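You operate a simulated robot arm through the tools that you are given. There is no shell and no other tool. Be economical: measure what you need, move in short steps, check, and stop when the job is done.

Carry out the task below with a simulated robot arm. There is one attempt and no reset: what you move stays moved.

Task
Swap the carafe in the top door rack for the milk: Friday in spot 1, Tuesday in spot 2.
Fine: go by the use-by day on each carton; carafe on the cart end of the counter; shut the fridge door. Set down upright: carafe, what you pick out.

It is judged by the outcome, as a careful person would: the job done as asked, and still so three seconds after it is handed in. It fails if anything else is knocked over, pushed out of place, dropped, spilled or broken.

Robot
A 6-joint arm with a two-finger parallel gripper, fixed in place. Base frame: the origin is at the foot of the arm, x ahead of it, y to its left, z up. Units: mm, degrees, N and s.
With the tool pointing down near the work surface it reaches from about 100 to 520 mm from the base axis. Its first joint turns from -66.0 to 66.0 degrees. Payload 2.9 kg.
The TCP is the grasp point between the finger pads, 30 mm short of the fingertips. In the tool frame z runs along the fingers and y along their closing line. Largest opening 110 mm; finger width 20, thickness 10; the body of the gripper, 48 by 112 mm, starts 55 mm behind the TCP.
Orientation is told as [roll, pitch, yaw] about the base's x, y, z axes, in that order, counted from this pose: with the fingers straight down and closing along the base's y, the tool's x points along the base's -x, its y along +y and its z along -z.

Tools
- The arm moves only by the tool servo_tool. Its argument "rows" is a list that holds one entry, the list of rows, each a list of 7 numbers: the turn, a rotation vector about the base's x, y, z in rad, then the shift along the base's x, y, z in mm, then the opening, from 0 (shut) to 1 (fully open). In form: [[[wx, wy, wz, tx, ty, tz, jaw], ...]]. A call has 1 to 12 rows; each row shifts and turns the commanded pose from where the row before left it. Each row takes 0.2 s and may step no farther than 50 mm and 8.6 degrees from the row before; otherwise, or with a gripper value out of range, the whole call is refused. A pose out of reach is approached as far as the arm can. The call stops where the force on the tool passes 50 N (or 10 N more than at its start, if that is more) or the arm is blocked; 0.2 s more then pass. The fingers move at their own pace (about 108 mm/s each) and stop on an object; they squeeze with about 32 N. The grip force told is the motor's: it shows also when the fingers shut on nothing. Time passes only in rows, and 0.2 s behind the last, so rows that do not move let the fingers close. It gives the time, the measured TCP pose, the force on the tool (base axes), the opening and the grip force at its end, in the units of the frame above (readings bear some noise), with the torque about the TCP (base axes, N m) and any sound that the robot's microphone picked up.
- Cameras (640 x 400 px; columns grow to the right, rows downward): "scene" is fixed at [85.3, 447.6, 1375]; the picture's right is [-0.64, -0.77, 0.00], its down [-0.51, 0.43, -0.75] and it looks along [0.57, -0.48, -0.67] (base axes); focal length 224 px, centre (320, 200). "wrist" rides on the gripper at [72, 17, -103] in the tool frame; the picture's right is [-0.23, 0.97, 0.00], its down [-0.76, -0.18, -0.62] and it looks along [-0.61, -0.14, 0.78] (tool axes); focal length 222 px, centre (320, 200). There is no depth. A picture from a camera that has moved, and an enlarged one, comes with that camera's place and axes in the base frame and with its lens.
- snapshot(camera): a new picture of that camera. The clock stands still meanwhile.
- enlarge(camera, box): a new picture of the part [left, top, right, bottom] of that camera's present view, enlarged. The clock stands still meanwhile.
- finish_job(): hands the job in; it is judged then, once.

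Work in short steps. Places have to be worked out from the pictures, the camera data and where the tool is seen: move nearer, look again, correct. Check each grasp and each placing, and mend what went wrong. You have 120 turns and 64 pictures in all, those below and enlarged ones among them. Open the gripper and draw the arm clear of the work before you hand the job in, unless the task says otherwise; then end with one line.

The tools are called after "Request:" as name(argument=value, ...) on one line, values as JSON. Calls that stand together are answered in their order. servo_tool: Moves the arm, as the interface text tells. Its arguments: {"type":"object","properties":{"rows":{"type":"array"}},"required":["rows"]} The other tools are called the same way: snapshot (camera) takes a picture; enlarge (camera, box) takes an enlarged picture of a part of a camera's view; finish_job () hands the job in.

At the start:

```text
time: 0.0
position: [483.6, 35.1, 1153.0]
tcp_rot: [-0.1, 0.0, 0.0]
contact_force: [0.0, -0.8, -0.4]
torque: [0.02, 0.03, 0.0]
width: 109.8
gripper_force: 0.0
```

scene: 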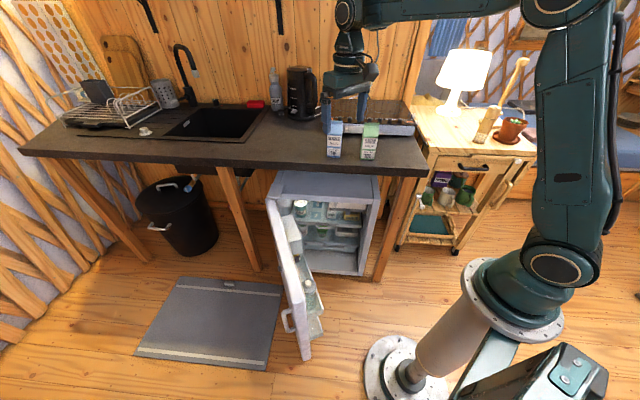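
wrist: 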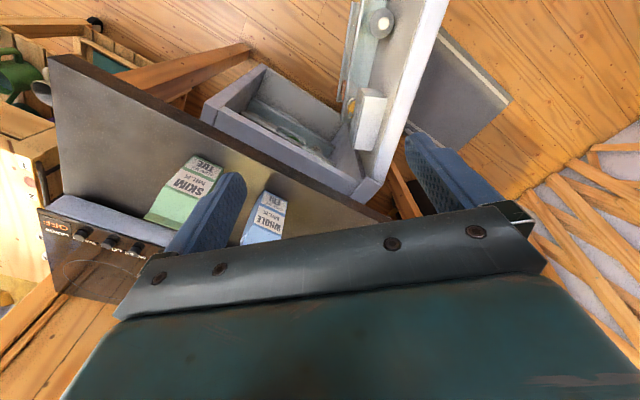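

I'll look closer at the cartons, fridge and door before moving.

Request:
enlarge(camera="scene", box=[260, 90, 420, 190])

Request:
enlarge(camera="scene", box=[240, 160, 400, 370])

Request:
enlarge(camera="wrist", box=[130, 130, 330, 255])

Request:
enlarge(camera="wrist", box=[200, 0, 520, 200])

```text
4.00 times, centred on (340, 140) of scene
camera zoom: at [85.3, 447.6, 1375.0], right [-0.64, -0.77, 0.0], down [-0.51, 0.43, -0.75], along [0.57, -0.48, -0.67], focal length 897 px, centre (240, 440)
```

zoom: 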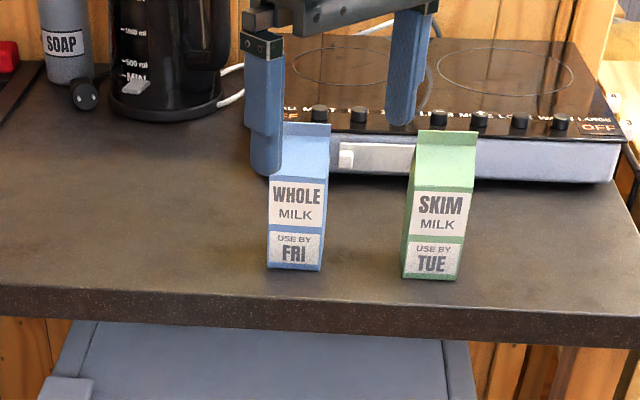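

```text
1.90 times, centred on (320, 265) of scene
camera zoom: at [85.3, 447.6, 1375.0], right [-0.64, -0.77, 0.0], down [-0.51, 0.43, -0.75], along [0.57, -0.48, -0.67], focal length 427 px, centre (320, 76)
```

zoom: 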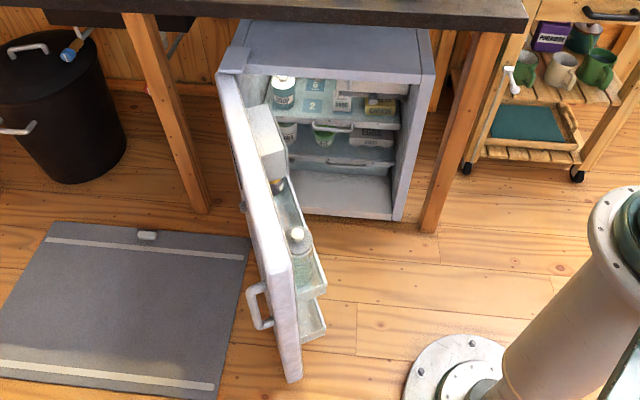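

```text
3.20 times, centred on (230, 192) of wrist
camera zoom: at [411.6, 51.5, 1255.7], right [0.23, 0.97, 0.0], down [0.76, -0.18, 0.62], along [0.61, -0.14, -0.78], focal length 711 px, centre (608, 224)
```

zoom: 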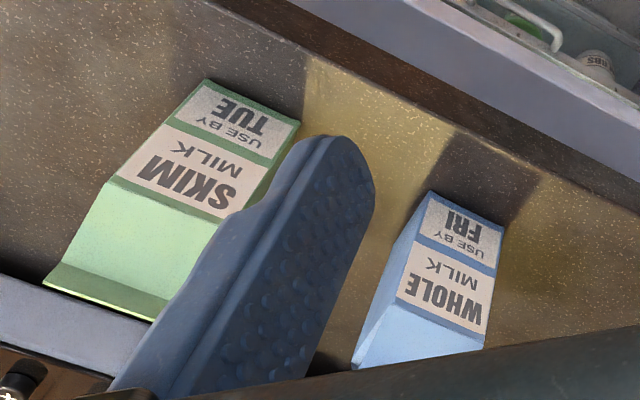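

```text
2.00 times, centred on (360, 100) of wrist
camera zoom: at [411.6, 51.5, 1255.7], right [0.23, 0.97, 0.0], down [0.76, -0.18, 0.62], along [0.61, -0.14, -0.78], focal length 444 px, centre (240, 400)
```

zoom: 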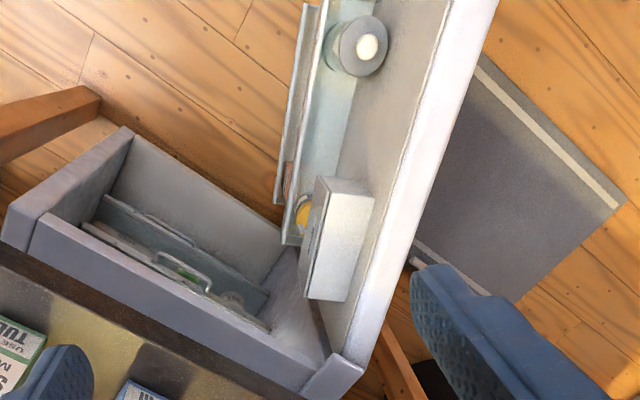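

The cartons read Whole/FRI and Skim/TUE. From the two views I put the counter top at z≈925, the fridge top at z≈715 and the carafe lid near (448,204,550). I'll turn the wrist camera to face the inside of the door.

Request:
servo_tool(rows=[[[0, 0, 0.148, -18, -7, -25, 1], [0, 0, 0.148, -18, -7, -25, 1], [0, 0, 0.148, -18, -7, -25, 1], [0, 0, 0.148, -18, -7, -25, 1], [0, 0, 0.148, -18, -7, -25, 1], [0, 0, 0.148, -18, -7, -25, 1], [0, 0, 0.148, -18, -7, -25, 1], [0, 0, 0.148, -18, -7, -25, 1]]])

Request:
snapshot(camera="wrist")

Request:
snapshot(camera="scene")

```text
time: 1.8
position: [338.2, -20.0, 954.6]
tcp_rot: [0.0, 0.0, 68.0]
contact_force: [0.2, -0.5, -0.5]
torque: [-0.05, -0.01, 0.03]
width: 110.1
gripper_force: 0.0
```

```text
57 pictures are left
camera wrist: at [295.6, -81.1, 1057.9], right [-0.82, 0.58, 0.0], down [0.45, 0.64, 0.62], along [0.36, 0.51, -0.78], focal length 222 px, centre (320, 200)
```

wrist: 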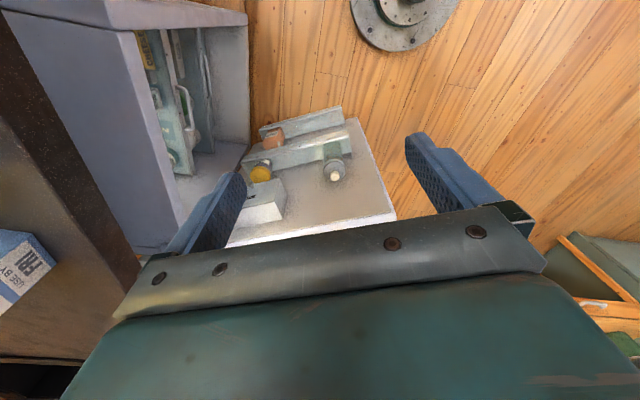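

```text
56 pictures are left
```

scene: 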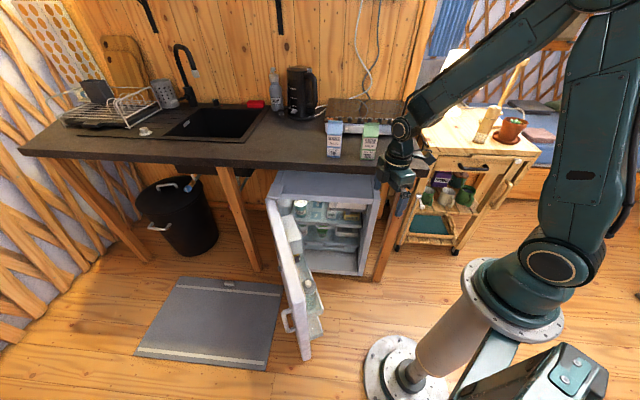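

The door's inner face is in view, so I'll zoom in on the racks.

Request:
enlarge(camera="wrist", box=[220, 90, 400, 240])

```text
2.67 times, centred on (310, 165) of wrist
camera zoom: at [295.6, -81.1, 1057.9], right [-0.82, 0.58, 0.0], down [0.45, 0.64, 0.62], along [0.36, 0.51, -0.78], focal length 592 px, centre (347, 293)
```

zoom: 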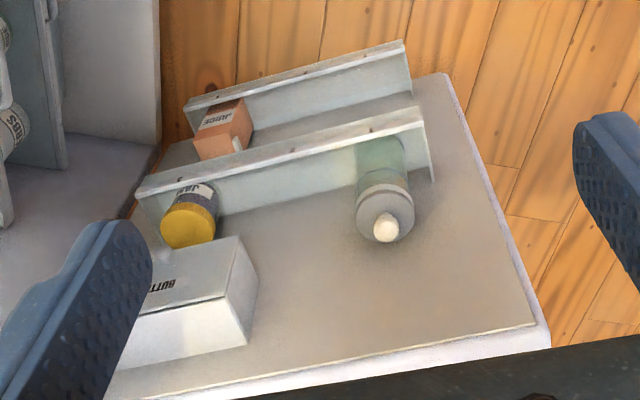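

I can see the top rack, with the jam near the hinge and the carafe near the free end, and the juice below. I need the markings on the rack front, so I'll go lower and tilt the camera toward horizontal.

Request:
servo_tool(rows=[[[0.12, -0.05, 0, -8, -5, -37, 1], [0.12, -0.05, 0, -8, -5, -37, 1], [0.12, -0.05, 0, -8, -5, -37, 1], [0.12, -0.05, 0, -8, -5, -37, 1]]])

Request:
snapshot(camera="wrist")

Request:
enlarge(camera="scene", box=[265, 190, 375, 360])

```text
time: 2.8
position: [307.7, -41.2, 803.7]
tcp_rot: [-0.3, -29.8, 68.0]
contact_force: [1.0, -0.1, 0.3]
torque: [0.01, 0.02, 0.03]
width: 110.0
gripper_force: 0.0
```

```text
54 pictures are left
camera wrist: at [248.2, -140.3, 857.4], right [-0.83, 0.55, 0.11], down [0.29, 0.26, 0.92], along [0.48, 0.79, -0.37], focal length 222 px, centre (320, 200)
```

wrist: 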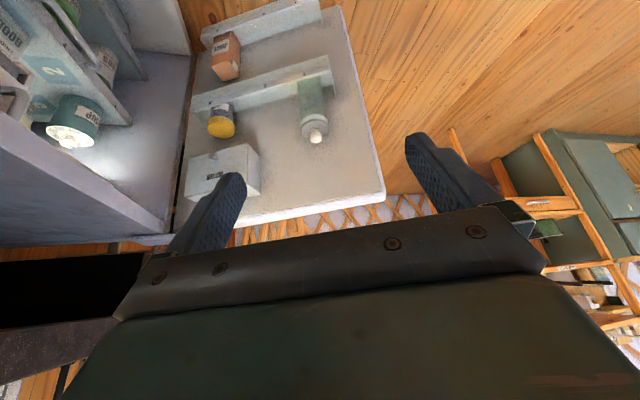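

```text
2.35 times, centred on (320, 275) of scene
camera zoom: at [85.3, 447.7, 1375.0], right [-0.64, -0.77, 0.0], down [-0.51, 0.43, -0.75], along [0.57, -0.48, -0.67], focal length 528 px, centre (320, 24)
```

zoom: 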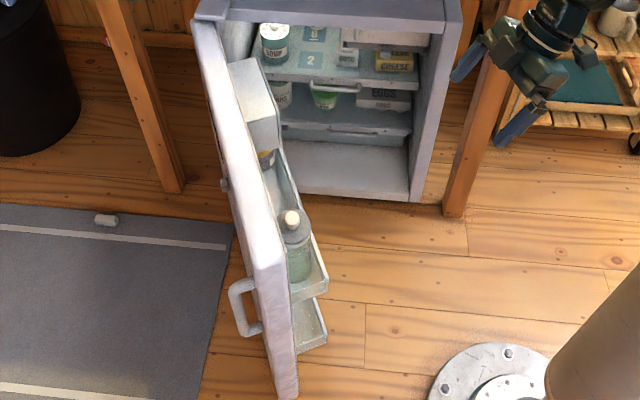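

There are numbered squares on the fridge's top shelf, so I'll zoom in on those and on the rack.

Request:
enlarge(camera="scene", box=[295, 190, 375, 240])

Request:
enlarge(camera="wrist", box=[0, 0, 200, 160])

Request:
enlarge(camera="wrist", box=[170, 30, 360, 210])

```text
8.00 times, centred on (335, 215) of scene
camera zoom: at [85.3, 447.7, 1375.0], right [-0.64, -0.77, 0.0], down [-0.51, 0.43, -0.75], along [0.57, -0.48, -0.67], focal length 1794 px, centre (200, 80)
```

zoom: 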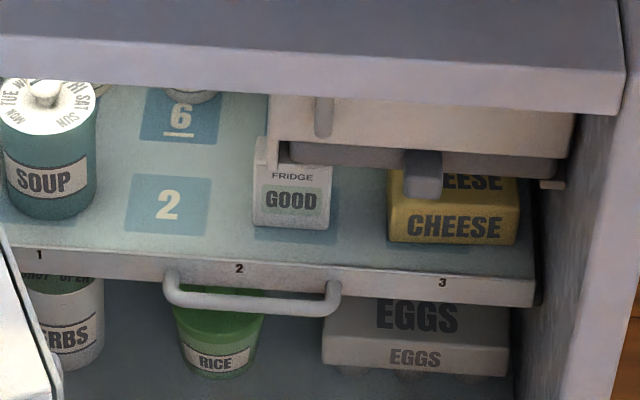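

```text
2.50 times, centred on (100, 80) of wrist
camera zoom: at [248.2, -140.3, 857.4], right [-0.83, 0.55, 0.11], down [0.29, 0.26, 0.92], along [0.48, 0.79, -0.37], focal length 555 px, centre (870, 500)
```

zoom: 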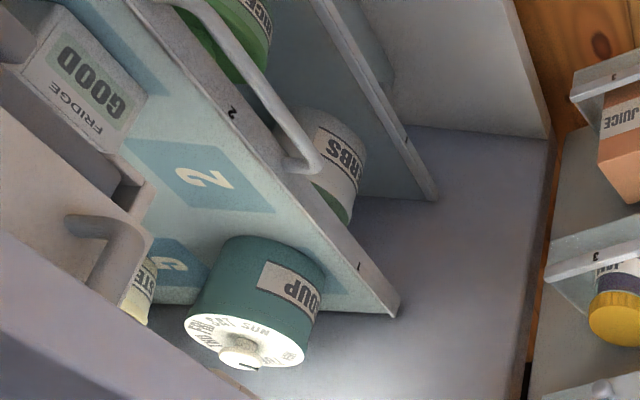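

```text
2.22 times, centred on (265, 120) of wrist
camera zoom: at [248.2, -140.3, 857.4], right [-0.83, 0.55, 0.11], down [0.29, 0.26, 0.92], along [0.48, 0.79, -0.37], focal length 494 px, centre (442, 378)
```

zoom: 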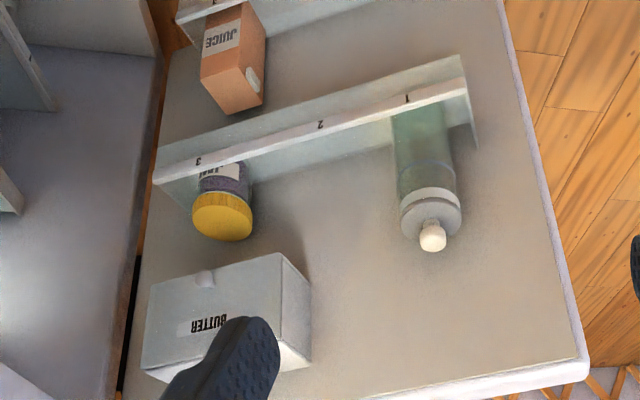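

The top rack's rail is numbered 1 (free end, where the carafe stands), 2 and 3 (jam). The carafe is near (452,207) with its knob at z≈545, and the rail top is at z≈407. I'll approach with the tool tilted 45° toward the door, which keeps the gripper clear of the butter box.

Request:
servo_tool(rows=[[[0.081, -0.033, 0, 16, 24, -37, 1], [0.081, -0.033, 0, 16, 24, -37, 1], [0.081, -0.033, 0, 16, 24, -37, 1], [0, 0, 0, 16, 24, -37, 1], [0, 0, 0, 16, 24, -37, 1], [0, 0, 0, 16, 24, -37, 1]]])

Request:
snapshot(camera="wrist")

Request:
snapshot(camera="scene")

```text
time: 4.2
position: [404.1, 102.6, 581.7]
tcp_rot: [-0.3, -44.9, 67.9]
contact_force: [-0.5, 0.1, 0.4]
torque: [0.0, 0.05, -0.01]
width: 110.0
gripper_force: 0.1
```

```text
49 pictures are left
camera wrist: at [341.9, -5.6, 604.0], right [-0.84, 0.52, 0.16], down [0.2, 0.03, 0.98], along [0.5, 0.85, -0.13], focal length 222 px, centre (320, 200)
```

wrist: 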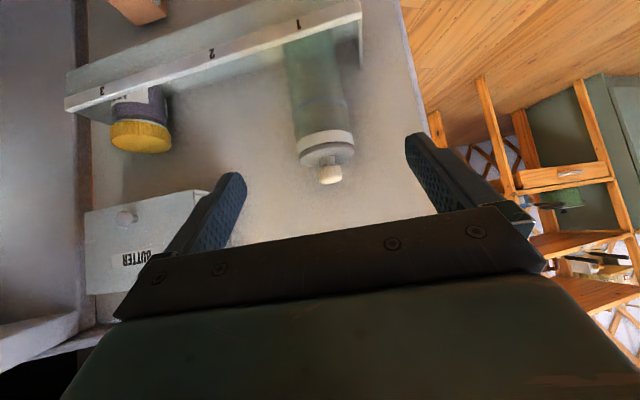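

```text
48 pictures are left
```

scene: 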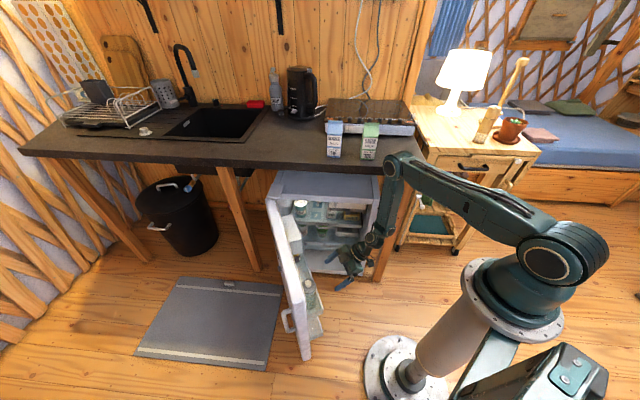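

The geometry agrees across views, and the door runs at about 160°. I'll move along the tool axis so the fingers straddle the carafe body below its lid.

Request:
servo_tool(rows=[[[0, 0, 0.03, 9.5, 23, -29, 1], [0, 0, 0, 9.5, 23, -29, 1], [0, 0, 0, 9.5, 23, -29, 1], [0, 0, 0, 9.5, 23, -29, 1]]])

Request:
snapshot(camera="wrist")

Request:
enlarge(camera="scene", box=[265, 200, 375, 360])

```text
time: 5.2
position: [441.8, 196.4, 466.2]
tcp_rot: [-0.1, -44.8, 69.6]
contact_force: [-0.2, -0.1, 0.1]
torque: [0.01, 0.02, 0.03]
width: 110.1
gripper_force: 0.1
```

```text
47 pictures are left
camera wrist: at [383.3, 84.9, 487.5], right [-0.86, 0.49, 0.16], down [0.2, 0.03, 0.98], along [0.48, 0.87, -0.13], focal length 222 px, centre (320, 200)
```

wrist: 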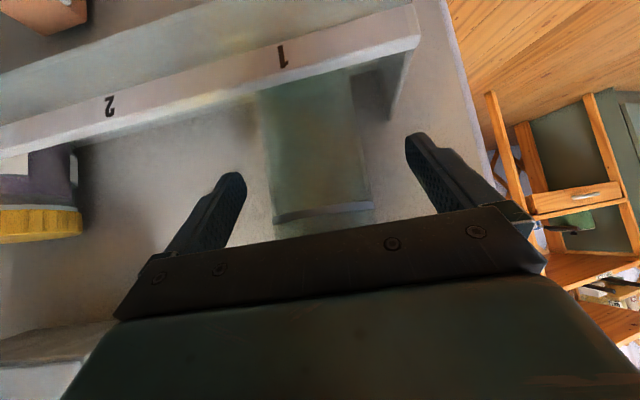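

```text
2.50 times, centred on (320, 280) of scene
camera zoom: at [85.3, 447.6, 1375.0], right [-0.64, -0.77, 0.0], down [-0.51, 0.43, -0.75], along [0.57, -0.48, -0.67], focal length 561 px, centre (320, 0)
```

zoom: 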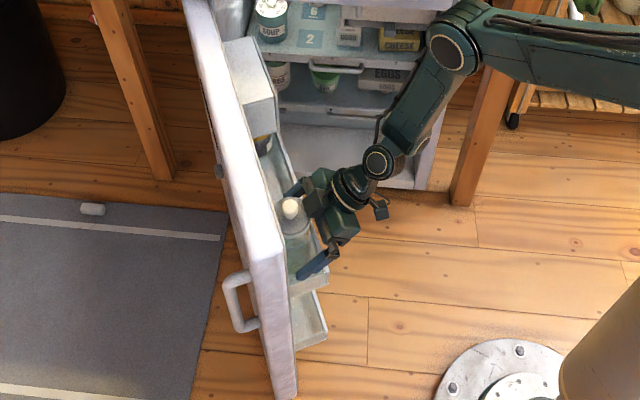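

The carafe sits centred between the fingers, below the lid. I'll close the gripper.

Request:
servo_tool(rows=[[[0, 0, 0, 0, 0, 0, 0.6], [0, 0, 0, 0, 0, 0, 0.4], [0, 0, 0, 0, 0, 0, 0.2], [0, 0, 0, 0, 0, 0, 0.2]]])

```text
time: 6.2
position: [440.8, 195.4, 465.8]
tcp_rot: [-0.2, -44.8, 69.6]
contact_force: [0.0, 0.3, -0.3]
torque: [0.08, 0.02, -0.01]
width: 63.8
gripper_force: 32.4
```

The grip holds at 63.8 mm with 32 N. I'll lift straight up a little and check.

Request:
servo_tool(rows=[[[0, 0, 0, 0, 0, 10, 0], [0, 0, 0, 0, 0, 20, 0], [0, 0, 0, 0, 0, 30, 0], [0, 0, 0, 0, 0, 30, 0]]])

Request:
snapshot(camera="wrist")

Request:
enlarge(camera="scene", box=[265, 200, 375, 360])

```text
time: 7.2
position: [441.1, 192.5, 557.8]
tcp_rot: [-0.1, -44.8, 69.6]
contact_force: [-0.4, 0.1, -3.7]
torque: [-0.04, 0.02, 0.01]
width: 63.8
gripper_force: 31.9
```

```text
45 pictures are left
camera wrist: at [382.3, 83.5, 578.2], right [-0.86, 0.49, 0.16], down [0.2, 0.03, 0.98], along [0.48, 0.87, -0.13], focal length 222 px, centre (320, 200)
```

wrist: 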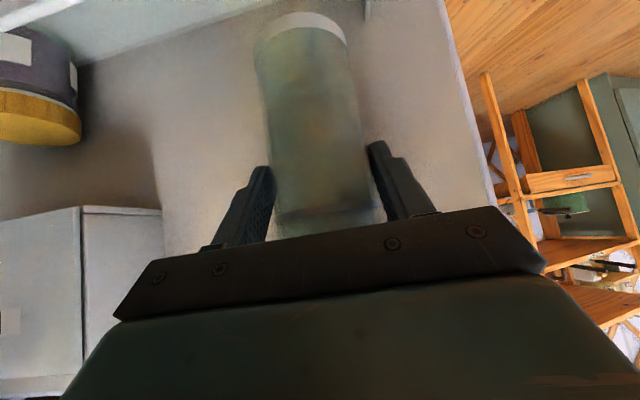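

```text
2.50 times, centred on (320, 280) of scene
camera zoom: at [85.3, 447.7, 1375.0], right [-0.64, -0.77, 0.0], down [-0.51, 0.43, -0.75], along [0.57, -0.48, -0.67], focal length 561 px, centre (320, 0)
```

zoom: 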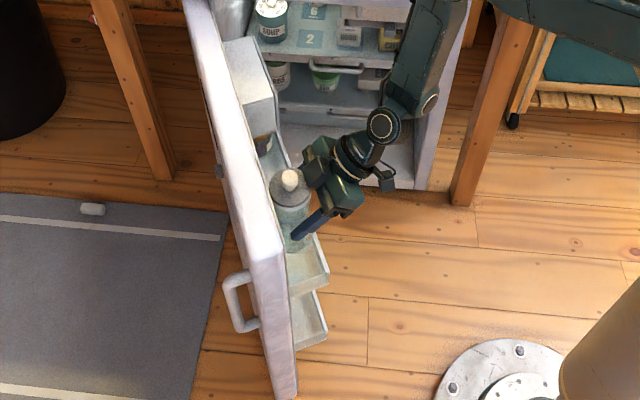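

The carafe is lifted clean: about 0.4 kg, with its base ~98 mm below the TCP. I'll back away from the door, then rise in front of the counter.

Request:
servo_tool(rows=[[[0, 0, 0, -8, -22, 3, 0], [0, 0, 0, -12, -34, 5, 0], [0, 0, 0, -13, -36, 5, 0], [0, 0, 0, -12, -34, 12, 0], [0, 0, 0, -5, -8, 30, 0], [0, 0, 0, -3, -4, 42, 0], [0, 0, 0, -3, -4, 42, 0], [0, 0, 0, -3, -4, 42, 0], [0, 0, 0, -3, -4, 42, 0], [0, 0, 0, -3, -4, 42, 0], [0, 0, 0, 0, 0, 42, 0], [0, 0, 0, 0, 0, 42, 0]]])

Request:
servo_tool(rows=[[[0, 0, 0, 0, 0, 42, 0], [0, 0, 0, 0, 0, 42, 0], [0, 0, 0, 0, 0, 42, 0], [0, 0, 0, 0, 0, 42, 0], [0, 0, 0, 0, 0, 42, 0]]])

Request:
snapshot(camera="scene")

```text
time: 9.8
position: [376.3, 38.8, 907.9]
tcp_rot: [-0.2, -44.8, 69.5]
contact_force: [-0.5, 0.4, -2.2]
torque: [-0.06, 0.0, -0.01]
width: 63.6
gripper_force: 31.7
```

```text
time: 11.0
position: [374.2, 38.6, 1116.9]
tcp_rot: [-0.2, -44.8, 69.6]
contact_force: [1.1, 0.4, -2.5]
torque: [-0.05, -0.13, -0.02]
width: 63.7
gripper_force: 31.9
```

```text
43 pictures are left
```

scene: 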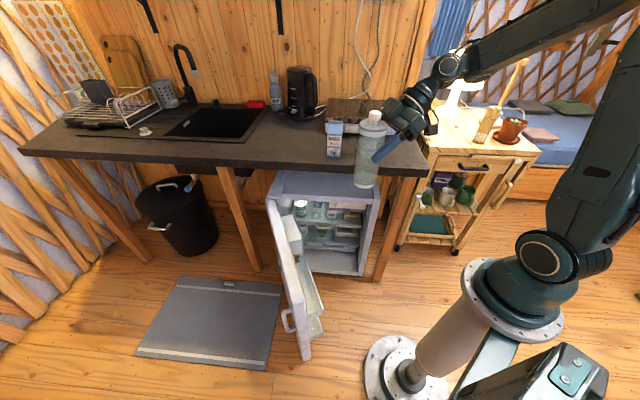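

It's carried clear at z≈1117. Now I'll yaw gradually toward the counter while sliding to the cart end.

Request:
servo_tool(rows=[[[0, 0, -0.11, 0, -10, 3, 0], [0, 0, -0.11, 0, -10, 3, 0], [0, 0, -0.11, 0, -10, 3, 0], [0, 0, -0.11, 0, -10, 3, 0], [0, 0, -0.11, 0, -10, 3, 0], [0, 0, -0.11, 0, -10, 0, 0], [0, 0, -0.11, 0, -10, 0, 0], [0, 0, -0.11, 0, -10, 0, 0], [0, 0, -0.11, 0, -10, 0, 0]]])

Request:
servo_tool(rows=[[[0, 0, -0.11, 1, -15, 0, 0], [0, 0, -0.11, 1, -15, 0, 0], [0, 0, -0.11, 1, -15, 0, 0], [0, 0, -0.11, 1, -15, 0, 0], [0, 0, -0.11, 1, -15, 0, 0], [0, 0, -0.11, 1, -15, 0, 0], [0, 0, -0.11, 1, -15, 0, 0], [0, 0, -0.11, 1, -15, 0, 0], [0, 0, -0.11, 1, -15, 0, 0]]])

Request:
snapshot(camera="scene")

Request:
snapshot(camera="wrist")

```text
time: 13.0
position: [377.7, -49.2, 1130.2]
tcp_rot: [-0.2, -44.8, 12.8]
contact_force: [-0.4, 1.0, -2.4]
torque: [-0.04, 0.03, 0.02]
width: 63.6
gripper_force: 32.1
```

```text
time: 15.0
position: [384.2, -184.9, 1131.7]
tcp_rot: [-0.3, -44.8, -43.9]
contact_force: [0.0, 0.2, -3.0]
torque: [0.02, 0.03, -0.02]
width: 63.8
gripper_force: 32.1
```

```text
42 pictures are left
```

scene: 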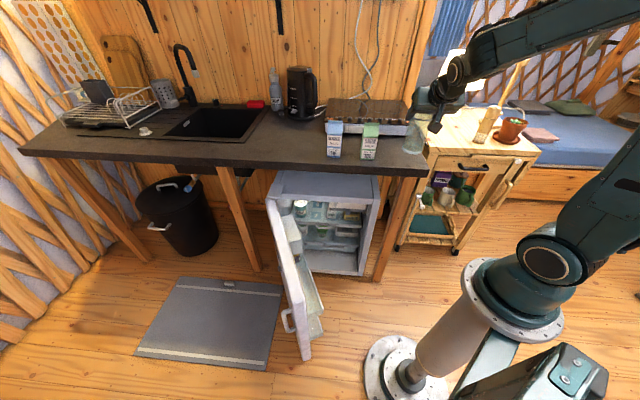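

```text
41 pictures are left
camera wrist: at [307.5, -85.7, 1152.4], right [0.79, 0.59, 0.16], down [-0.05, -0.2, 0.98], along [0.61, -0.79, -0.13], focal length 222 px, centre (320, 200)
```

wrist: 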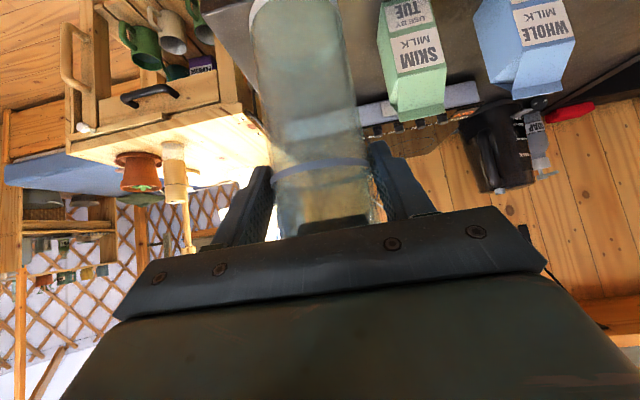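

The line along the counter (c≈137) is right: the carafe will clear TUE and stay inside the counter end. I'll move forward over the counter and lower most of the way.

Request:
servo_tool(rows=[[[0, 0, 0, 22, -21, 0, 0], [0, 0, 0, 22, -21, 0, 0], [0, 0, 0, 22, -21, 0, 0], [0, 0, 0, 21, -21, 0, 0], [0, 0, 0, 0, 0, -25, 0], [0, 0, 0, 0, 0, -25, 0], [0, 0, 0, 0, 0, -20, 0], [0, 0, 0, 0, 0, -10, 0]]])

Request:
enlarge(camera="scene", box=[320, 70, 480, 190])

Request:
snapshot(camera="wrist")

```text
time: 16.8
position: [472.5, -268.3, 1049.9]
tcp_rot: [-0.2, -44.9, -43.8]
contact_force: [-0.3, -0.8, -3.1]
torque: [0.02, 0.03, -0.01]
width: 63.7
gripper_force: 32.0
```

```text
3.33 times, centred on (400, 130) of scene
camera zoom: at [85.3, 447.6, 1375.0], right [-0.64, -0.77, 0.0], down [-0.51, 0.43, -0.75], along [0.57, -0.48, -0.67], focal length 748 px, centre (53, 433)
```

zoom: 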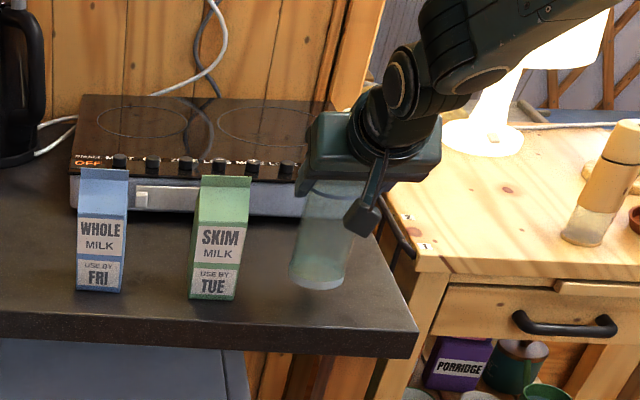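

```text
39 pictures are left
camera wrist: at [396.0, -169.2, 1072.5], right [0.79, 0.59, 0.16], down [-0.05, -0.2, 0.98], along [0.61, -0.78, -0.13], focal length 222 px, centre (320, 200)
```

wrist: 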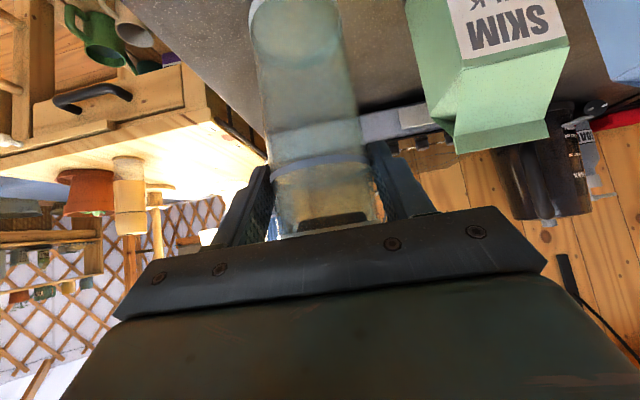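

The carafe hangs over the counter's cart end with its base at about z 952. I'll lower it gently, watching the force.

Request:
servo_tool(rows=[[[0, 0, 0, 0, 0, -6, 0], [0, 0, 0, 0, 0, -6, 0], [0, 0, 0, 0, 0, -4, 0], [0, 0, 0, 0, 0, 0, 0]]])

Request:
enlarge(camera="scene", box=[350, 100, 430, 180])

```text
time: 17.8
position: [473.8, -267.6, 1034.0]
tcp_rot: [-0.3, -44.8, -43.7]
contact_force: [-0.1, -0.3, -2.4]
torque: [-0.01, 0.07, -0.01]
width: 63.7
gripper_force: 32.0
```

```text
5.00 times, centred on (390, 140) of scene
camera zoom: at [85.3, 447.6, 1375.0], right [-0.64, -0.77, 0.0], down [-0.51, 0.43, -0.75], along [0.57, -0.48, -0.67], focal length 1121 px, centre (-30, 500)
```

zoom: 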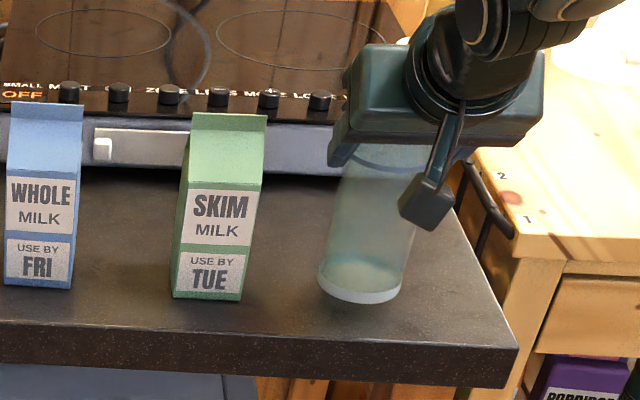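

It's upright (the lean matches the perspective) and still hanging. I'll keep lowering in small steps.

Request:
servo_tool(rows=[[[0, 0, 0, 0, 0, -4, 0], [0, 0, 0, 0, 0, 0, 0]]])

Request:
servo_tool(rows=[[[0, 0, 0, 0, 0, -3, 0], [0, 0, 0, 0, 0, 0, 0]]])

Request:
servo_tool(rows=[[[0, 0, 0, 0, 0, -3, 0], [0, 0, 0, 0, 0, 0, 0]]])

```text
time: 18.4
position: [473.2, -268.0, 1029.9]
tcp_rot: [-0.2, -44.8, -43.9]
contact_force: [0.6, 1.0, -2.2]
torque: [0.02, 0.01, -0.01]
width: 63.3
gripper_force: 31.9
```

```text
time: 19.0
position: [473.7, -268.2, 1027.0]
tcp_rot: [-0.3, -44.8, -43.7]
contact_force: [-0.6, 0.1, -3.6]
torque: [0.04, 0.06, 0.02]
width: 63.7
gripper_force: 32.0
```

```text
time: 19.6
position: [474.1, -268.5, 1024.2]
tcp_rot: [-0.3, -44.7, -43.8]
contact_force: [0.5, 0.1, -3.6]
torque: [0.01, 0.02, -0.02]
width: 63.5
gripper_force: 31.8
```

No contact yet, so I'll continue down.

Request:
servo_tool(rows=[[[0, 0, 0, 0, 0, -4, 0], [0, 0, 0, 0, 0, 0, 0]]])

Request:
servo_tool(rows=[[[0, 0, 0, 0, 0, -3, 0], [0, 0, 0, 0, 0, 0, 0]]])

Request:
servo_tool(rows=[[[0, 0, 0, 0, 0, -3, 0], [0, 0, 0, 0, 0, 0, 0]]])

Request:
enlarge(camera="scene", box=[350, 100, 430, 180])

```text
time: 20.2
position: [474.0, -268.0, 1022.6]
tcp_rot: [-0.2, -45.1, -43.8]
contact_force: [-1.5, 1.2, 8.7]
torque: [0.1, -0.14, 0.02]
width: 63.4
gripper_force: 32.0
```

```text
time: 20.8
position: [474.5, -269.0, 1019.8]
tcp_rot: [-0.1, -45.1, -43.9]
contact_force: [0.1, 1.1, 20.5]
torque: [0.14, -1.16, 0.14]
width: 63.8
gripper_force: 32.1
```

```text
time: 21.4
position: [474.9, -268.8, 1016.4]
tcp_rot: [-0.1, -45.1, -43.8]
contact_force: [2.0, 0.9, 20.4]
torque: [0.08, -0.72, -0.01]
width: 63.8
gripper_force: 32.0
```

```text
5.00 times, centred on (390, 140) of scene
camera zoom: at [85.0, 447.9, 1374.9], right [-0.64, -0.77, 0.0], down [-0.51, 0.43, -0.75], along [0.57, -0.48, -0.67], focal length 1121 px, centre (-30, 500)
```

zoom: 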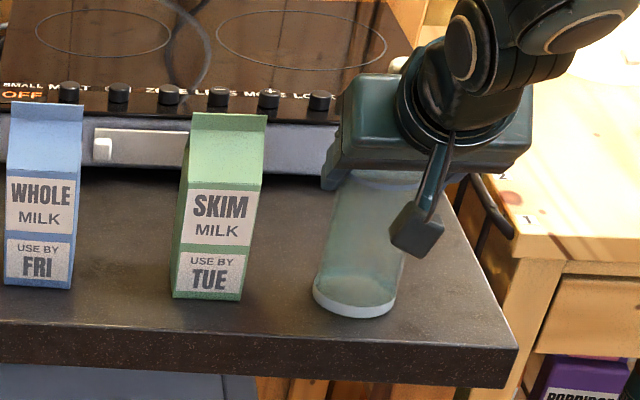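

It touched at TCP z≈1023 and has been pressed slightly too far. I'll ease up a little to relieve the load, then check.

Request:
servo_tool(rows=[[[0, 0, 0, 0, 0, 2, 0], [0, 0, 0, 0, 0, 0, 0]]])

```text
time: 22.0
position: [473.3, -268.3, 1016.5]
tcp_rot: [-0.2, -44.8, -43.8]
contact_force: [4.5, 0.5, 10.6]
torque: [0.0, -1.01, 0.06]
width: 63.8
gripper_force: 32.1
```

Request:
servo_tool(rows=[[[0, 0, 0, 0, 0, 1.5, 0], [0, 0, 0, 0, 0, 0, 0]]])

```text
time: 22.6
position: [471.4, -268.5, 1016.5]
tcp_rot: [-0.4, -44.6, -43.7]
contact_force: [2.3, -0.7, 3.4]
torque: [-0.15, -0.37, -0.05]
width: 63.6
gripper_force: 31.8
```

The load is nearly off and the base is on the counter. I'll open gently to about 84 mm.

Request:
servo_tool(rows=[[[0, 0, 0, 0, 0, 0, 0.6], [0, 0, 0, 0, 0, 0, 0.66], [0, 0, 0, 0, 0, 0, 0.75], [0, 0, 0, 0, 0, 0, 0.75]]])

Request:
snapshot(camera="wrist")

Request:
enlarge(camera="scene", box=[350, 100, 430, 180])

```text
time: 23.6
position: [472.4, -268.7, 1019.0]
tcp_rot: [-0.3, -44.8, -43.8]
contact_force: [0.8, -0.3, 0.2]
torque: [0.0, 0.01, -0.01]
width: 82.7
gripper_force: 0.1
```

```text
36 pictures are left
camera wrist: at [395.3, -169.8, 1039.7], right [0.79, 0.59, 0.16], down [-0.05, -0.2, 0.98], along [0.61, -0.78, -0.13], focal length 222 px, centre (320, 200)
```

wrist: 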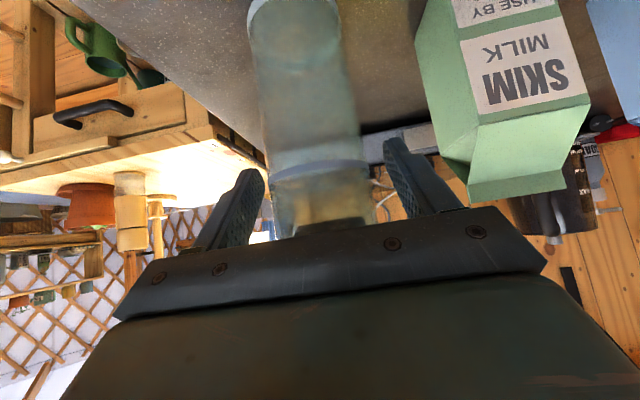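

```text
5.00 times, centred on (390, 140) of scene
camera zoom: at [85.3, 447.6, 1375.0], right [-0.64, -0.77, 0.0], down [-0.51, 0.43, -0.75], along [0.57, -0.48, -0.67], focal length 1121 px, centre (-30, 500)
```

zoom: 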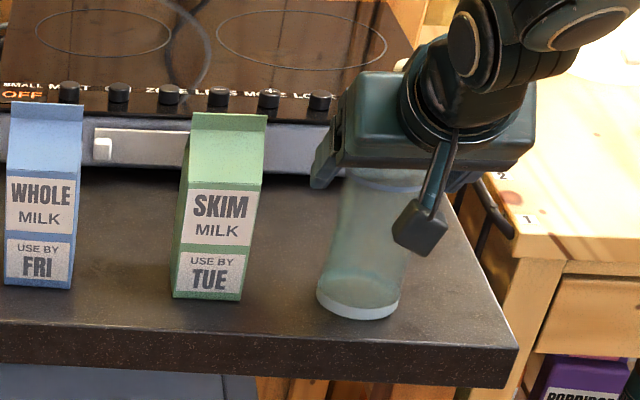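

The carafe stands freely. I'll retreat along the tool axis, then slide along the counter to face the FRI carton.

Request:
servo_tool(rows=[[[0, 0, 0, -11, 11, 15, 0.75], [0, 0, 0, -18, 18, 26, 0.75], [0, 0, 0, -18, 18, 26, 0.75], [0, 0, 0, -18, 18, 26, 0.8]]])

Request:
servo_tool(rows=[[[0, 0, 0, 28, 29, 0, 0.8], [0, 0, 0, 28, 29, 0, 0.8], [0, 0, 0, 28, 29, 0, 0.8], [0, 0, 0, 28, 29, 0, 0.8], [0, 0, 0, 28, 29, 0, 0.8], [0, 0, 0, 28, 29, 0, 0.8]]])

Request:
snapshot(camera="wrist")

Request:
enlarge(camera="scene", box=[300, 80, 460, 190])

```text
time: 24.6
position: [409.6, -203.6, 1112.8]
tcp_rot: [-0.4, -44.8, -43.7]
contact_force: [-0.2, 0.0, 0.1]
torque: [-0.02, 0.0, 0.03]
width: 88.0
gripper_force: 0.0
```

```text
time: 26.0
position: [574.7, -30.1, 1111.2]
tcp_rot: [-0.3, -44.8, -43.8]
contact_force: [0.7, 0.4, 0.0]
torque: [0.01, -0.03, -0.03]
width: 88.0
gripper_force: 0.1
```

```text
34 pictures are left
camera wrist: at [498.4, 69.5, 1132.3], right [0.79, 0.59, 0.16], down [-0.05, -0.2, 0.98], along [0.61, -0.78, -0.13], focal length 222 px, centre (320, 200)
```

wrist: 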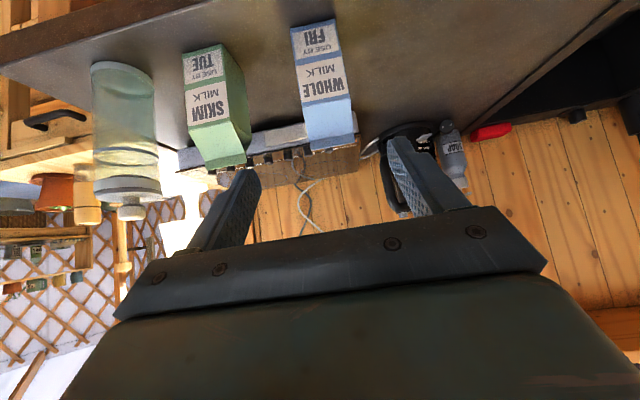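

```text
3.64 times, centred on (380, 135) of scene
camera zoom: at [85.3, 447.6, 1375.0], right [-0.64, -0.77, 0.0], down [-0.51, 0.43, -0.75], along [0.57, -0.48, -0.67], focal length 815 px, centre (102, 436)
```

zoom: 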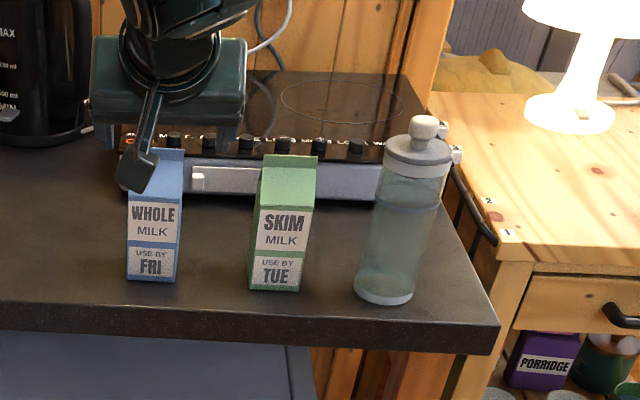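

The carafe is upright on the cart end. Cross-checking the two views puts the counter at z≈900 and the FRI carton centre near (671,-115) with its top at ≈1041. It also shows the carafe slipped slightly in the grip, so I'll carry the cartons more gently. I'll approach FRI partway and re-check.

Request:
servo_tool(rows=[[[0, 0, 0, 5, 5, -26, 0.8], [0, 0, 0, 18, -17.5, -25, 0.8], [0, 0, 0, 18, -17.5, -25, 0.8]]])

Request:
snapshot(camera="wrist")

Request:
enlarge(camera="scene", box=[300, 80, 400, 180])

```text
time: 26.8
position: [618.2, -56.7, 1035.8]
tcp_rot: [-0.2, -44.9, -43.8]
contact_force: [0.0, 0.1, 0.2]
torque: [0.01, 0.02, 0.0]
width: 87.9
gripper_force: 0.2
```

```text
32 pictures are left
camera wrist: at [540.7, 41.4, 1056.1], right [0.79, 0.59, 0.16], down [-0.05, -0.2, 0.98], along [0.61, -0.78, -0.13], focal length 222 px, centre (320, 200)
```

wrist: 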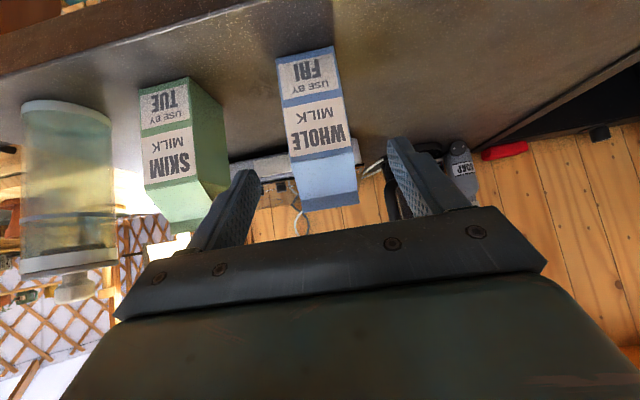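

```text
4.00 times, centred on (350, 130) of scene
camera zoom: at [85.3, 447.7, 1375.0], right [-0.64, -0.77, 0.0], down [-0.51, 0.43, -0.75], along [0.57, -0.48, -0.67], focal length 897 px, centre (200, 480)
```

zoom: 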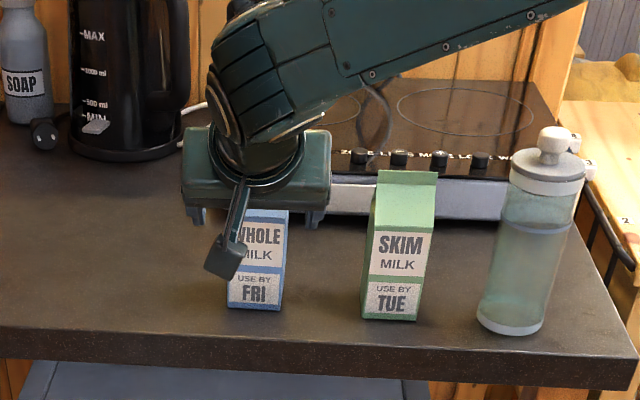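

FRI is centred ahead of the fingers, with its centre near (677,-115). I'll complete the approach.

Request:
servo_tool(rows=[[[0, 0, 0, 16, -16, -23, 0.8], [0, 0, 0, 16, -16, -23, 0.8], [0, 0, 0, 16, -16, -22, 0.8], [0, 0, 0, 0, 0, 0, 0.8]]])

Request:
snapshot(camera="wrist")

```text
time: 27.8
position: [666.8, -108.0, 966.0]
tcp_rot: [-0.2, -44.9, -43.7]
contact_force: [0.0, 0.5, -0.5]
torque: [-0.01, -0.01, 0.0]
width: 88.1
gripper_force: 0.0
```

```text
30 pictures are left
camera wrist: at [589.0, -8.0, 987.7], right [0.79, 0.59, 0.16], down [-0.05, -0.2, 0.98], along [0.61, -0.78, -0.13], focal length 222 px, centre (320, 200)
```

wrist: 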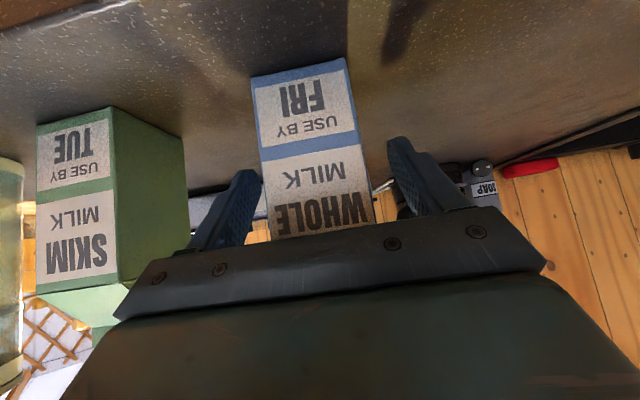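

The carton lies between the fingers. Closing.

Request:
servo_tool(rows=[[[0, 0, 0, 0, 0, 0, 0.6], [0, 0, 0, 0, 0, 0, 0.4], [0, 0, 0, 0, 0, 0, 0.2], [0, 0, 0, 0, 0, 0, 0.2]]])

Request:
servo_tool(rows=[[[0, 0, 0, 0, 0, 4, 0], [0, 0, 0, 0, 0, 8, 0], [0, 0, 0, 0, 0, 14, 0], [0, 0, 0, 0, 0, 20, 0], [0, 0, 0, 0, 0, 20, 0], [0, 0, 0, 0, 0, 14, 0], [0, 0, 0, 0, 0, 8, 0]]])

Request:
snapshot(camera="wrist")

Request:
enlarge(camera="scene", box=[300, 80, 400, 180])

```text
time: 28.8
position: [665.6, -106.8, 965.8]
tcp_rot: [-0.3, -44.9, -43.8]
contact_force: [-0.5, -1.0, 0.1]
torque: [-0.14, 0.18, 0.07]
width: 55.9
gripper_force: 31.9
```

```text
time: 30.4
position: [664.2, -108.1, 1055.7]
tcp_rot: [-0.3, -44.7, -43.9]
contact_force: [-0.8, -0.4, -4.7]
torque: [0.0, 0.03, -0.01]
width: 56.1
gripper_force: 32.0
```

```text
29 pictures are left
camera wrist: at [586.3, -8.7, 1077.0], right [0.79, 0.59, 0.16], down [-0.05, -0.2, 0.98], along [0.61, -0.78, -0.13], focal length 222 px, centre (320, 200)
```

wrist: 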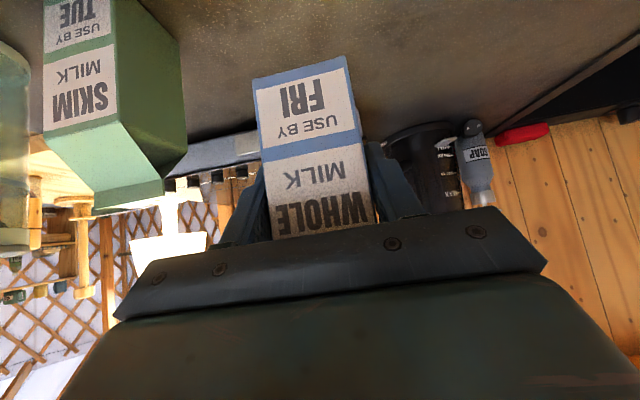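

```text
4.00 times, centred on (350, 130) of scene
camera zoom: at [85.4, 447.6, 1375.0], right [-0.64, -0.77, 0.0], down [-0.51, 0.43, -0.75], along [0.57, -0.48, -0.67], focal length 897 px, centre (200, 480)
```

zoom: 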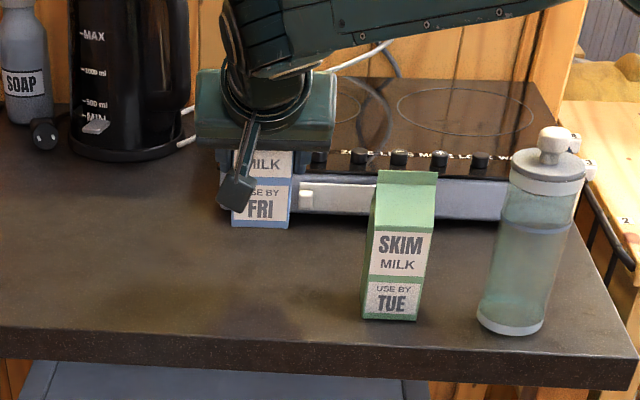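

FRI is held firmly with no slip, its base 66 mm below the TCP. I'll back away from the counter smoothly, then turn toward the door.

Request:
servo_tool(rows=[[[0, 0, 0, -7, 7, 0, 0], [0, 0, 0, -14, 14, 0, 0], [0, 0, 0, -20, 20, 0, 0], [0, 0, 0, -20, 20, 0, 0], [0, 0, 0, -20, 20, 0, 0], [0, 0, 0, -20, 20, 0, 0], [0, 0, 0.05, -14, 10, 0, 0], [0, 0, 0.1, -10, 3, 0, 0], [0, 0, 0.11, -10, 0, 0, 0], [0, 0, 0.11, -10, 0, 0, 0], [0, 0, 0.11, -10, 0, 0, 0], [0, 0, 0.11, -10, 0, 0, 0]]])

Request:
servo_tool(rows=[[[0, 0, 0.11, -11, -4, 0, 0], [0, 0, 0.11, -11, -4, 0, 0], [0, 0, 0.11, -11, -4, 0, 0], [0, 0, 0.11, -11, -4, 0, 0], [0, 0, 0.11, -11, -4, 0, 0], [0, 0, 0.11, -11, -4, 0, 0], [0, 0, 0.11, -11, -4, 0, 0], [0, 0, 0.11, -11, -4, 0, 0], [0, 0, 0.11, -11, -4, 0, 0], [0, 0, 0.11, -11, -4, 0, 0], [0, 0, 0.11, -11, -4, 0, 0], [0, 0, 0.1, -11, -4, 0, 0]]])

```text
time: 33.0
position: [500.2, 6.0, 1055.0]
tcp_rot: [-0.4, -45.0, -9.8]
contact_force: [0.5, 0.0, -4.1]
torque: [0.0, 0.05, 0.01]
width: 56.1
gripper_force: 32.1
```

```text
time: 35.6
position: [367.9, -42.4, 1055.9]
tcp_rot: [-0.2, -44.8, 65.1]
contact_force: [-0.6, 0.5, -4.0]
torque: [-0.05, 0.05, 0.01]
width: 55.7
gripper_force: 32.1
```

I'll finish the turn and descend gently in front of spot 1.

Request:
servo_tool(rows=[[[0, 0, 0.085, 0, 3, -8, 0], [0, 0, 0, 1, 5, -16, 0], [0, 0, 0, 1.3, 6, -26, 0], [0, 0, 0, 1.3, 6, -28, 0], [0, 0, 0, 1.3, 6, -28, 0], [0, 0, 0, 1.3, 6, -28, 0], [0, 0, 0, 1.3, 6, -28, 0], [0, 0, 0, 1.3, 6, -28, 0], [0, 0, 0, 1.3, 6, -28, 0], [0, 0, 0, 1.3, 6, -28, 0], [0, 0, 0, 1.3, 6, -28, 0], [0, 0, 0, 1.3, 6, -28, 0]]])

Request:
servo_tool(rows=[[[0, 0, 0, 1.6, 6, -28, 0], [0, 0, 0, 1.6, 6, -28, 0], [0, 0, 0, 1.6, 6, -28, 0], [0, 0, 0, 1.6, 6, -28, 0], [0, 0, 0, 2, 6, -28, 0], [0, 0, 0, 2, 6, -28, 0], [0, 0, 0, 2, 6, -28, 0], [0, 0, 0, 2, 6, -18, 0]]])

Request:
snapshot(camera="wrist")

```text
time: 38.2
position: [382.0, 25.5, 753.7]
tcp_rot: [-0.4, -44.8, 70.0]
contact_force: [-0.2, -0.2, -3.2]
torque: [-0.04, 0.01, 0.01]
width: 55.8
gripper_force: 32.6
```

```text
time: 40.0
position: [396.6, 76.0, 537.9]
tcp_rot: [-0.1, -44.8, 69.9]
contact_force: [-0.2, 0.1, -4.4]
torque: [-0.06, 0.02, 0.0]
width: 55.8
gripper_force: 32.0
```

```text
27 pictures are left
camera wrist: at [337.3, -35.3, 560.0], right [-0.86, 0.49, 0.16], down [0.2, 0.03, 0.98], along [0.47, 0.87, -0.13], focal length 222 px, centre (320, 200)
```

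wrist: 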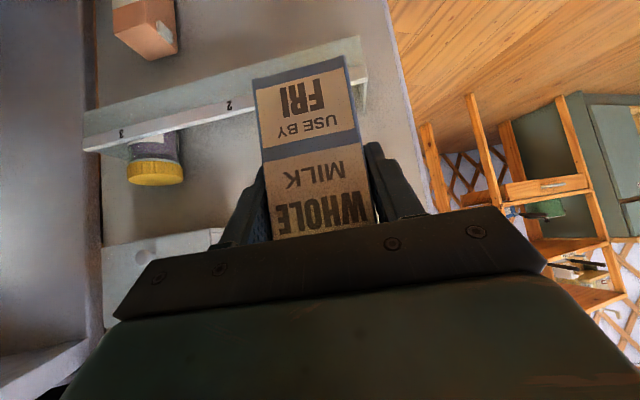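

No slip, and it's aligned with spot 1. I'll move forward over the rack above the rail.

Request:
servo_tool(rows=[[[0, 0, 0, 4, 12, 0, 0], [0, 0, 0, 8, 22, 0, 0], [0, 0, 0, 8.5, 23.5, 0, 0], [0, 0, 0, 8.5, 23.5, 0, 0], [0, 0, 0, 8, 22, -10, 0], [0, 0, 0, 5, 14, -20, 0], [0, 0, 0, 0, 0, -20, 0], [0, 0, 0, 0, 0, -10, 0]]])

Request:
snapshot(camera="wrist")

Request:
enlarge(camera="scene", box=[275, 240, 355, 340])

```text
time: 41.8
position: [437.0, 190.3, 478.6]
tcp_rot: [-0.3, -44.8, 69.9]
contact_force: [-0.2, -0.7, -3.1]
torque: [-0.05, 0.02, -0.03]
width: 56.0
gripper_force: 31.8
```

```text
26 pictures are left
camera wrist: at [379.5, 81.2, 500.6], right [-0.86, 0.49, 0.16], down [0.2, 0.03, 0.98], along [0.47, 0.87, -0.13], focal length 222 px, centre (320, 200)
```

wrist: 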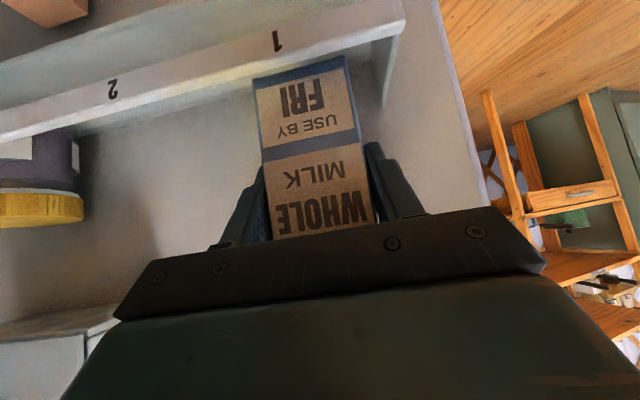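

```text
4.00 times, centred on (315, 290) of scene
camera zoom: at [85.3, 447.7, 1375.0], right [-0.64, -0.77, 0.0], down [-0.51, 0.43, -0.75], along [0.57, -0.48, -0.67], focal length 897 px, centre (340, -160)
```

zoom: 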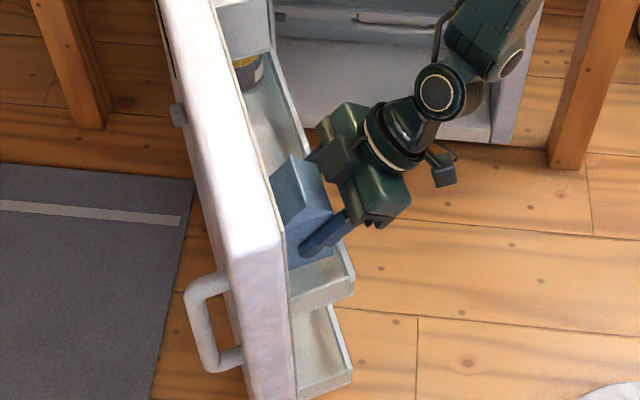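

The carton is inside the rack but close to the rail's inner edge. I'll nudge it 6 mm toward the door and lower it.

Request:
servo_tool(rows=[[[0, 0, 0, 5, 4.6, 0, 0], [0, 0, 0, 0, 0, -8, 0], [0, 0, 0, 0, 0, -10, 0], [0, 0, 0, 0, 0, -10, 0], [0, 0, 0, 0, 0, -6, 0], [0, 0, 0, 0, 0, 0, 0]]])

Request:
servo_tool(rows=[[[0, 0, 0, 0, 0, -3, 0], [0, 0, 0, 0, 0, 0, 0]]])

Request:
servo_tool(rows=[[[0, 0, 0, 0, 0, -3, 0], [0, 0, 0, 0, 0, 0, 0]]])

```text
time: 43.2
position: [442.4, 196.3, 443.9]
tcp_rot: [-0.2, -44.8, 69.9]
contact_force: [0.6, 0.7, -4.3]
torque: [-0.05, -0.01, -0.04]
width: 55.8
gripper_force: 31.8
```

```text
time: 43.8
position: [443.1, 195.5, 441.9]
tcp_rot: [-0.3, -44.8, 69.9]
contact_force: [0.5, 0.1, -4.5]
torque: [-0.05, 0.05, 0.01]
width: 55.6
gripper_force: 32.0
```

```text
time: 44.4
position: [442.5, 194.7, 439.9]
tcp_rot: [-0.1, -44.6, 70.0]
contact_force: [0.4, 0.4, -4.0]
torque: [-0.02, 0.02, 0.04]
width: 56.2
gripper_force: 32.0
```

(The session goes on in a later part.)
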